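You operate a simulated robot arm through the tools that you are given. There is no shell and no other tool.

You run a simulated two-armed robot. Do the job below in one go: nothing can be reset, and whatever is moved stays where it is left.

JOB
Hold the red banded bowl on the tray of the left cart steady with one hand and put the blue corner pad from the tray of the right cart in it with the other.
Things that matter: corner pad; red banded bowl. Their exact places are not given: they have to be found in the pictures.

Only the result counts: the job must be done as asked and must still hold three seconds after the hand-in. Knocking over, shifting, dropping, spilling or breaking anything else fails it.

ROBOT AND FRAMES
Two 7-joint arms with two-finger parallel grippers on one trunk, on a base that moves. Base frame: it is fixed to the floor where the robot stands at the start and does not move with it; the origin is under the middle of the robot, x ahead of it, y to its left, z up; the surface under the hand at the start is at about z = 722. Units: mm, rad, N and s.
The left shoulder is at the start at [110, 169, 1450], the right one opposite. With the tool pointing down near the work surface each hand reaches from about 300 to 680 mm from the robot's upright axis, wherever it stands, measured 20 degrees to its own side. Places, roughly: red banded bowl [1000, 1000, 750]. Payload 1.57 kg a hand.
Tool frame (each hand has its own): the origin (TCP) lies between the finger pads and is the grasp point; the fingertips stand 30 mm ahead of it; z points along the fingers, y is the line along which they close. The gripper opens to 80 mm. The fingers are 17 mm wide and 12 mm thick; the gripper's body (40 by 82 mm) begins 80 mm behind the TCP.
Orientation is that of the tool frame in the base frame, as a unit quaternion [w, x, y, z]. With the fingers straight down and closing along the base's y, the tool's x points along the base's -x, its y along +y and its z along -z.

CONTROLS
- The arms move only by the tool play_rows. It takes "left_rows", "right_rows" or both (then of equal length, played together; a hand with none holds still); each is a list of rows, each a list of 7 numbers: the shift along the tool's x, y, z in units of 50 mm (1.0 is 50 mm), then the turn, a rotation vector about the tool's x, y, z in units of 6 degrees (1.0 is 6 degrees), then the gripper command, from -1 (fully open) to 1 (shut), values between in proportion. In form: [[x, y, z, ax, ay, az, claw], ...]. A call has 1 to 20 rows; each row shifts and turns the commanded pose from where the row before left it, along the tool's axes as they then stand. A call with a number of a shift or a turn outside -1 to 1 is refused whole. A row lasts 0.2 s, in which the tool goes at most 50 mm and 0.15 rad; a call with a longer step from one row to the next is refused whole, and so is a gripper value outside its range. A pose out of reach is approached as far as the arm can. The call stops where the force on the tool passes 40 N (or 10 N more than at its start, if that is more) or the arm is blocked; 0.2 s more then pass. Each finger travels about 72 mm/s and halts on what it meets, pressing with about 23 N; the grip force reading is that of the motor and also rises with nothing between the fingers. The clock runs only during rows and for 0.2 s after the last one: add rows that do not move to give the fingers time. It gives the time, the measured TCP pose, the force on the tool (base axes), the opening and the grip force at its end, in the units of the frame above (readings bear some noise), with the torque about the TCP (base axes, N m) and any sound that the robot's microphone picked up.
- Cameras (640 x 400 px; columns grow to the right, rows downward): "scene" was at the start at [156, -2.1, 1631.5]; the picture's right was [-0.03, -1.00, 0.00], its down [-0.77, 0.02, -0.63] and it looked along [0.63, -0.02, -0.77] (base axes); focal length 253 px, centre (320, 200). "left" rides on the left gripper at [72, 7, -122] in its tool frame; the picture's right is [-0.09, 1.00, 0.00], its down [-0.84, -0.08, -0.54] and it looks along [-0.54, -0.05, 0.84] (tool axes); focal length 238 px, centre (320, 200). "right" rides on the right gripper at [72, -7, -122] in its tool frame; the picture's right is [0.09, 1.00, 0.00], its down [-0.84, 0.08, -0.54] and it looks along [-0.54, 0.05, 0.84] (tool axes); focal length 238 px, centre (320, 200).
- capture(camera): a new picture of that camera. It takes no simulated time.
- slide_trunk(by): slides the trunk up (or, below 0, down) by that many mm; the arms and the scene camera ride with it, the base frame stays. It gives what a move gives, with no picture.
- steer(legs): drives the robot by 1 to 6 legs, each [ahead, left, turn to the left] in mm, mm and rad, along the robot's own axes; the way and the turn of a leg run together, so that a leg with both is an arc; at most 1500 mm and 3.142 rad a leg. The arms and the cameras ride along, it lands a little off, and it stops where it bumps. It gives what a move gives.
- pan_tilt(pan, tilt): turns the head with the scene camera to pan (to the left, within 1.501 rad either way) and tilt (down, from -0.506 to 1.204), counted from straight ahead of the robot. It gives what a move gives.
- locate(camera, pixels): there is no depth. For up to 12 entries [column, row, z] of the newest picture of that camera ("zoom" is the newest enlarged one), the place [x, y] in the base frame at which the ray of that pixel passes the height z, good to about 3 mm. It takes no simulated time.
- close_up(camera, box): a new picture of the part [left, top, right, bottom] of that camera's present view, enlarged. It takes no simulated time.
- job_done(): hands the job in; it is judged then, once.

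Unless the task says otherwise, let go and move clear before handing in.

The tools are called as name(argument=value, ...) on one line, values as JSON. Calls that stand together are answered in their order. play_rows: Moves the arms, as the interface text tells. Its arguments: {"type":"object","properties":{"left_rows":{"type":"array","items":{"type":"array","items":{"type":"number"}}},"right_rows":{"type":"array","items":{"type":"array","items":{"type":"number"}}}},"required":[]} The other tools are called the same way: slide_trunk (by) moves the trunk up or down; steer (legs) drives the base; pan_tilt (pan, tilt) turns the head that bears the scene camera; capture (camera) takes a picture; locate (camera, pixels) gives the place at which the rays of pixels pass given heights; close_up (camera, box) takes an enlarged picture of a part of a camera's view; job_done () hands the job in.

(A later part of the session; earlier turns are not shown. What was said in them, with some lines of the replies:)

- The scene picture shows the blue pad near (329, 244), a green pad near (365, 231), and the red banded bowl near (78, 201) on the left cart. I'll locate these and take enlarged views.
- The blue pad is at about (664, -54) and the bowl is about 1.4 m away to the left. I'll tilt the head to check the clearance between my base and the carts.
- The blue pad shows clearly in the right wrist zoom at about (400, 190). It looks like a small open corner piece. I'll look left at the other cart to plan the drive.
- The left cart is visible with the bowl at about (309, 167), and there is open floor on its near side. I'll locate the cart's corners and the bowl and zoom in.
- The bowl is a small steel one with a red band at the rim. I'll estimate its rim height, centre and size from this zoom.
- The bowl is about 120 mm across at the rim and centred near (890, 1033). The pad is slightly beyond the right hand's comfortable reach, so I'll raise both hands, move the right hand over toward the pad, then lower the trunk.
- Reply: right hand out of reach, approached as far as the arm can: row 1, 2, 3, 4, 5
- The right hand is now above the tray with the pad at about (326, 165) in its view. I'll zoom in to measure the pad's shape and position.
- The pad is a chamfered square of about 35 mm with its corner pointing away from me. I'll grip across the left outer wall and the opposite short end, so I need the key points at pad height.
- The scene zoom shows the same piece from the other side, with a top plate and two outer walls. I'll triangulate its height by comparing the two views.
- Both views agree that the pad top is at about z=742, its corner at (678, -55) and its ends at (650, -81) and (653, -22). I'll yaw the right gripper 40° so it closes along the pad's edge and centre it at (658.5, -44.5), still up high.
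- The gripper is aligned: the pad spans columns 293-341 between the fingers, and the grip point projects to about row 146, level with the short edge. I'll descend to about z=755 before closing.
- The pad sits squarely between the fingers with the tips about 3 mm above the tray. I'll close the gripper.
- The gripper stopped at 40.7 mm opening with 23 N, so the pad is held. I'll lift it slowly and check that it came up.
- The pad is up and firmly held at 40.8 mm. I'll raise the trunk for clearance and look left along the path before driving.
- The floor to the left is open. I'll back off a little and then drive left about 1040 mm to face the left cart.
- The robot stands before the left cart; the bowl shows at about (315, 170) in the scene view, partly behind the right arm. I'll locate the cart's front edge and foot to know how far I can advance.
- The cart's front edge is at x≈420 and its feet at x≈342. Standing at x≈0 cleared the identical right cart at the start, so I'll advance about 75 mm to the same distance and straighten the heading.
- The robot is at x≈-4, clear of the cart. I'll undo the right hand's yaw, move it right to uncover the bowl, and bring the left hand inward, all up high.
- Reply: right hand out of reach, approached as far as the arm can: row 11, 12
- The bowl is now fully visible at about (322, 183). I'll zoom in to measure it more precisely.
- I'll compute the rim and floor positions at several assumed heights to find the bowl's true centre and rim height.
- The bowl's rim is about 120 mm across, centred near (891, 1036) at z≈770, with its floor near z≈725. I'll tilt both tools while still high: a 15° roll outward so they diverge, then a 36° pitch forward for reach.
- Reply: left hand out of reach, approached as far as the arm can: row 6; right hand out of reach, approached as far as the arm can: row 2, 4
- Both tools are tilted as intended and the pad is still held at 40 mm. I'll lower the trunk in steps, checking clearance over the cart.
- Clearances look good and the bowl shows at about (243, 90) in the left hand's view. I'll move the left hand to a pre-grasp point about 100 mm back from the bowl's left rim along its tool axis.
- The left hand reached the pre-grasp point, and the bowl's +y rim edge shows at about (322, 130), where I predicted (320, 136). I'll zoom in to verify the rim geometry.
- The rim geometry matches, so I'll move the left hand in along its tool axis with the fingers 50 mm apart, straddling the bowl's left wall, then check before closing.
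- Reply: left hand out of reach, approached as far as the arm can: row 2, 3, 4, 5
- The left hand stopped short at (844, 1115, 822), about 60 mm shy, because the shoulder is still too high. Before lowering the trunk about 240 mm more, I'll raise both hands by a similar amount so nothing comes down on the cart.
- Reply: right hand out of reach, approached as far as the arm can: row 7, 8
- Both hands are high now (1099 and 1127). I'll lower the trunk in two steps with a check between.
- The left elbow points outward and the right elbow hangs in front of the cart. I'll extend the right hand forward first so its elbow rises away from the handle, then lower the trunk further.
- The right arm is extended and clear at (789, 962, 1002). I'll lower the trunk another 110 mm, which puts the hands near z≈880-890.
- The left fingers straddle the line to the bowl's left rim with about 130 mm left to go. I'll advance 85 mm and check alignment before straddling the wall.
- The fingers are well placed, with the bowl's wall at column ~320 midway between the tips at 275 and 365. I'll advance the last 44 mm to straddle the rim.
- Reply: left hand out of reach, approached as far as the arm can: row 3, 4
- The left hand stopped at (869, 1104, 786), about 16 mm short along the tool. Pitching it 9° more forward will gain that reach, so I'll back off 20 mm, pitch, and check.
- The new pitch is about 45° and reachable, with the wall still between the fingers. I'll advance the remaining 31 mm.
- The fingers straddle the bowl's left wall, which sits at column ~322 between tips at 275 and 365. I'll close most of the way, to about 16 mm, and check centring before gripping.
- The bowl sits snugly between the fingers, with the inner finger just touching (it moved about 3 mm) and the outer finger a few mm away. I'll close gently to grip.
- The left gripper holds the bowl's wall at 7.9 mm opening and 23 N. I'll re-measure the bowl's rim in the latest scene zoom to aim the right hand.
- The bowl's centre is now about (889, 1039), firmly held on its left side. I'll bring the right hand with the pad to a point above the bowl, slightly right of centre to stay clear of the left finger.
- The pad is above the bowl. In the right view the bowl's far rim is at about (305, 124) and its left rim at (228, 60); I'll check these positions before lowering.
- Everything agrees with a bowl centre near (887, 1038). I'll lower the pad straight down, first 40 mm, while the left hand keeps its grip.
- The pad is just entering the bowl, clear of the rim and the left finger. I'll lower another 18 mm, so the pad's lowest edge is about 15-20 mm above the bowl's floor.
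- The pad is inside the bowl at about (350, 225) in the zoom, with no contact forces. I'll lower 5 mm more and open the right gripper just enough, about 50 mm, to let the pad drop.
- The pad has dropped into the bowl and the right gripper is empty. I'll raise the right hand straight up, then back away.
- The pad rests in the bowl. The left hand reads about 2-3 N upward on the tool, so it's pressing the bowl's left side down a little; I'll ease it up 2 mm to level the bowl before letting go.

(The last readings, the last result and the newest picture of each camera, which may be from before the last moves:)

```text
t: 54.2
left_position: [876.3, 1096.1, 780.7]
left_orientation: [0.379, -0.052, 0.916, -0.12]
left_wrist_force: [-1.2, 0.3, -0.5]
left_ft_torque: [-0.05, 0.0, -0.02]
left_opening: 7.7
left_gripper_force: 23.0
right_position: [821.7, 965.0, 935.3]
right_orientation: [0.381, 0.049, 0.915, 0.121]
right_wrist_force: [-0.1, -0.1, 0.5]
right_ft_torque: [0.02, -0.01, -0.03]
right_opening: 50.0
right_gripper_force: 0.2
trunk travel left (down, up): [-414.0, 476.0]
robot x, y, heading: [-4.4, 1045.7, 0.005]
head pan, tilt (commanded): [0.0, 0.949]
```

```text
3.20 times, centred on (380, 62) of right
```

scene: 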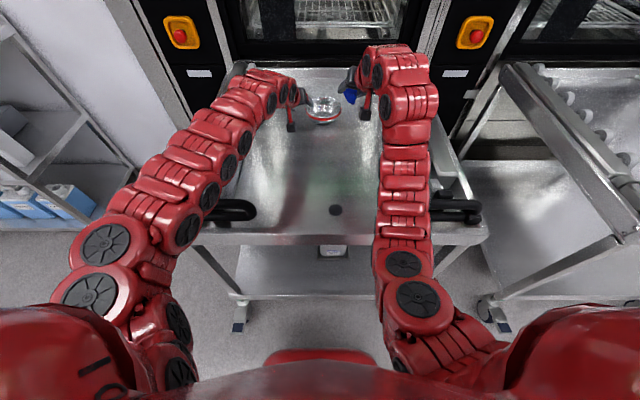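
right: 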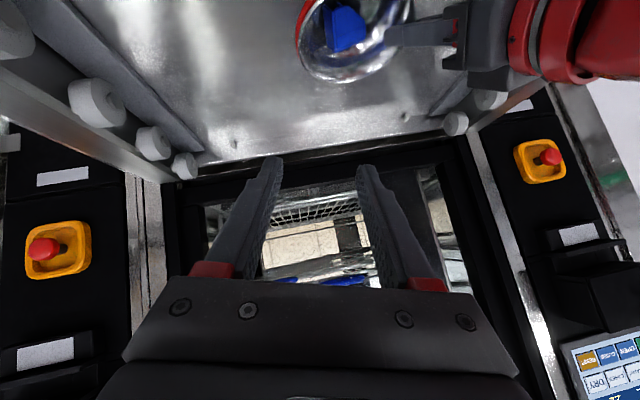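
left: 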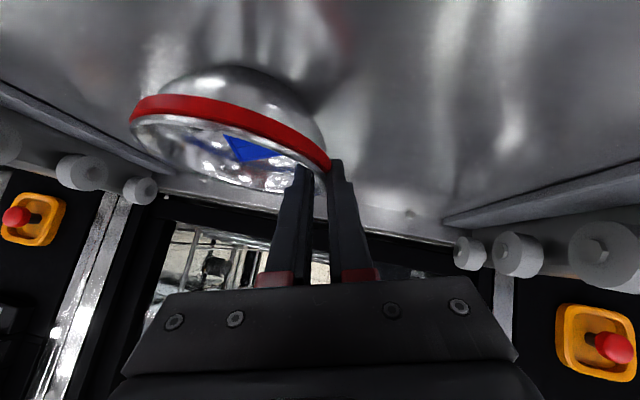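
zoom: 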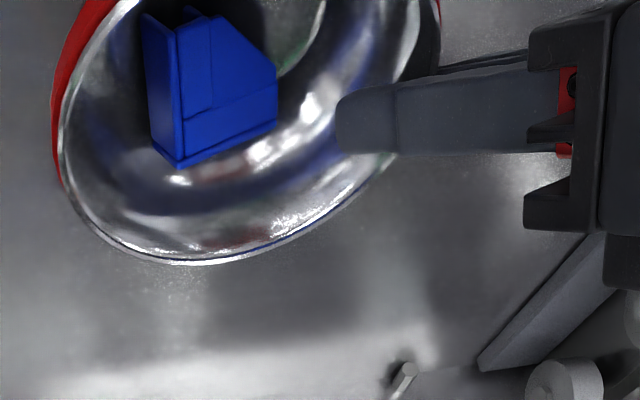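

The load is now near zero, so the bowl is resting on the tray. I'll open the left gripper slowly to about 24 mm and then pull back along the tool axis.

play_rows(left_rows=[[0, 0, 0, 0, 0, 0, 0.75], [0, 0, 0, 0, 0, 0, 0.6], [0, 0, 0, 0, 0, 0, 0.45], [0, 0, 0, 0, 0, 0, 0.4], [0, 0, 0, 0, 0, 0, 0.4]])

close_up(camera="left", box=[200, 90, 400, 215])

close_up(camera="scene", box=[272, 75, 372, 137])

```text
t: 55.5
left_position: [877.2, 1096.7, 780.4]
left_orientation: [0.379, -0.051, 0.916, -0.12]
left_wrist_force: [-0.1, 0.7, 0.2]
left_ft_torque: [0.0, -0.01, 0.01]
left_opening: 24.0
left_gripper_force: 0.0
right_position: [822.5, 966.4, 935.3]
right_orientation: [0.381, 0.049, 0.915, 0.122]
right_wrist_force: [0.0, -0.1, 0.5]
right_ft_torque: [0.03, -0.01, 0.02]
right_opening: 50.3
right_gripper_force: 0.1
trunk travel left (down, up): [-414.0, 476.0]
robot x, y, heading: [-5.7, 1049.7, 0.0]
head pan, tilt (commanded): [0.0, 0.949]
```

```text
3.20 times, centred on (300, 152) of left
```

zoom: 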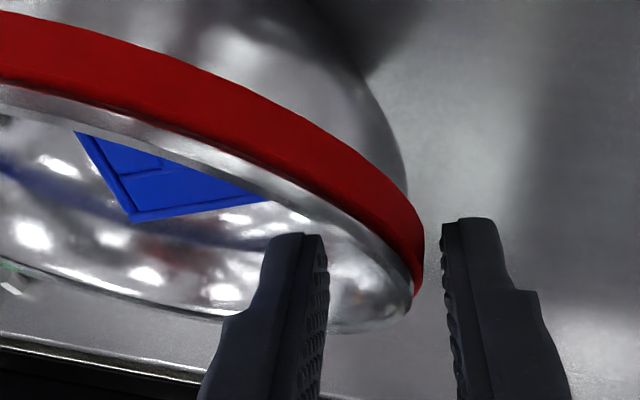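

```text
6.40 times, centred on (322, 106) of scene
```

zoom: 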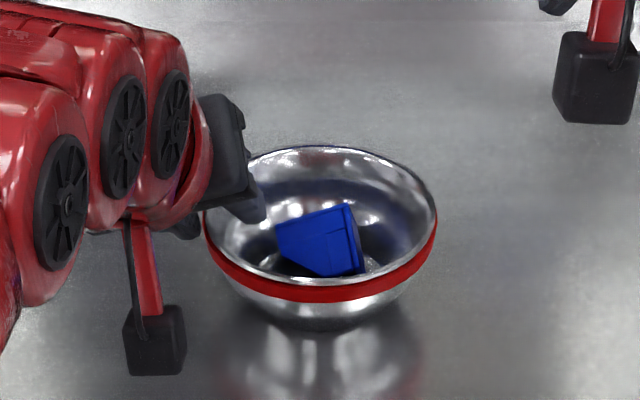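

The bowl is released and undisturbed, with the outer finger about 4 mm from the band. I'll shift the left hand outward a few mm and pull back along the tool axis.

play_rows(left_rows=[[0, 0.08, 0, 0, 0, 0, 0.4], [0, 0, -0.2, 0, 0, 0, 0.4], [0, 0, -0.3, 0, 0, 0, 0.4], [0, 0, -0.4, 0, 0, 0, 0.4], [0, 0, -0.6, 0, 0, 0, 0.4], [0, 0, -0.8, 0, 0, 0, 0.4], [0, 0, -0.8, 0, 0, 0, 0.4], [0, 0, 0, 0, 0, 0, 0.4]])

close_up(camera="scene", box=[262, 65, 382, 140])

capture(camera="left")

```text
t: 57.2
left_position: [766.9, 1126.9, 883.8]
left_orientation: [0.378, -0.05, 0.916, -0.121]
left_wrist_force: [-0.4, 0.7, 0.0]
left_ft_torque: [0.02, 0.02, 0.04]
left_opening: 23.8
left_gripper_force: 0.1
right_position: [821.0, 966.0, 935.1]
right_orientation: [0.382, 0.049, 0.915, 0.122]
right_wrist_force: [-0.1, -0.1, -0.3]
right_ft_torque: [-0.02, 0.01, 0.01]
right_opening: 50.1
right_gripper_force: 0.1
trunk travel left (down, up): [-414.0, 476.0]
robot x, y, heading: [-2.6, 1045.1, -0.0]
head pan, tilt (commanded): [0.0, 0.949]
```

```text
5.33 times, centred on (322, 102) of scene
```

zoom: 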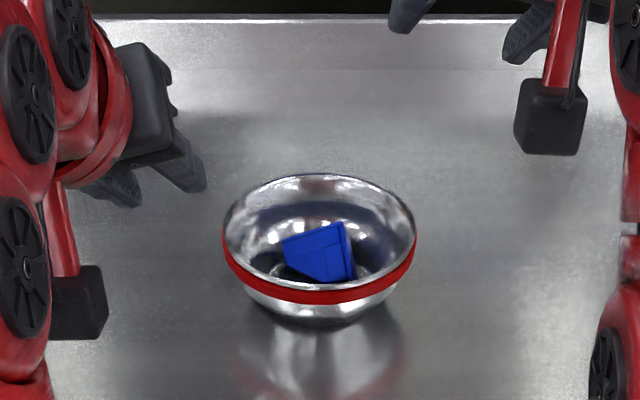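

```text
taken
```

left: 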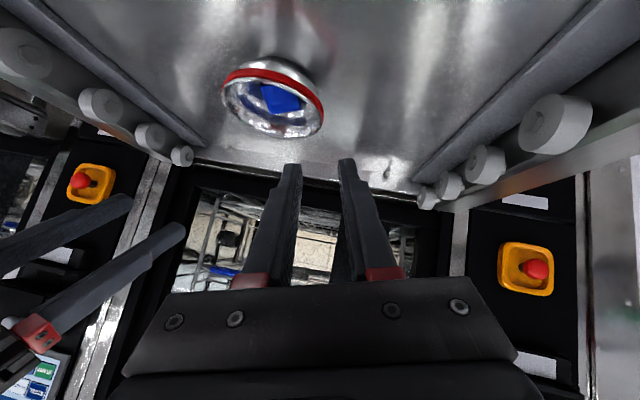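

The blue pad is lying in the upright bowl at about (320, 252) in the zoom, and both hands are clear. I'll take a last full view before handing in.

capture(camera="scene")

```text
taken
```

scene: 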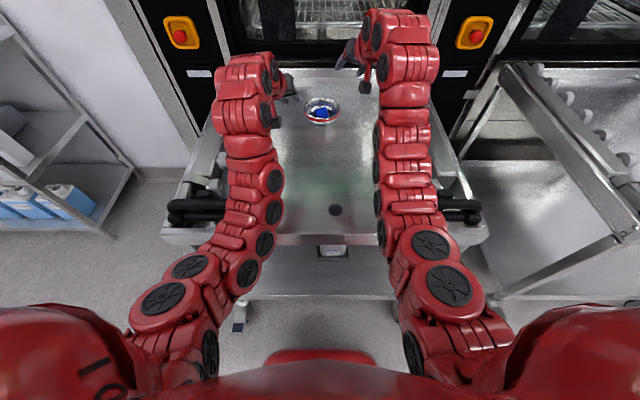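

The full view shows the pad in the bowl at about (321, 112), both arms clear, and nothing else on the left cart disturbed. I'm handing in the job.

job_done()

```text
The job is handed in.
```

The blue corner pad is in the red banded bowl on the left cart. The last pictures show the bowl upright on the tray with the pad resting inside. The job has been handed in, but no verdict came back.

- **Holding the bowl:** The left hand gripped the bowl's left wall the whole time the right hand lowered and released the pad. Closing the grip pulled the bowl about 3 mm to the left.
- **Letting go:** I levelled the bowl before letting go. Both hands were well clear of it at the hand-in.
- **Other items:** I saw nothing else moved on the left cart. The green pad was still on the right cart's tray when I drove away, and I didn't go back to that cart.
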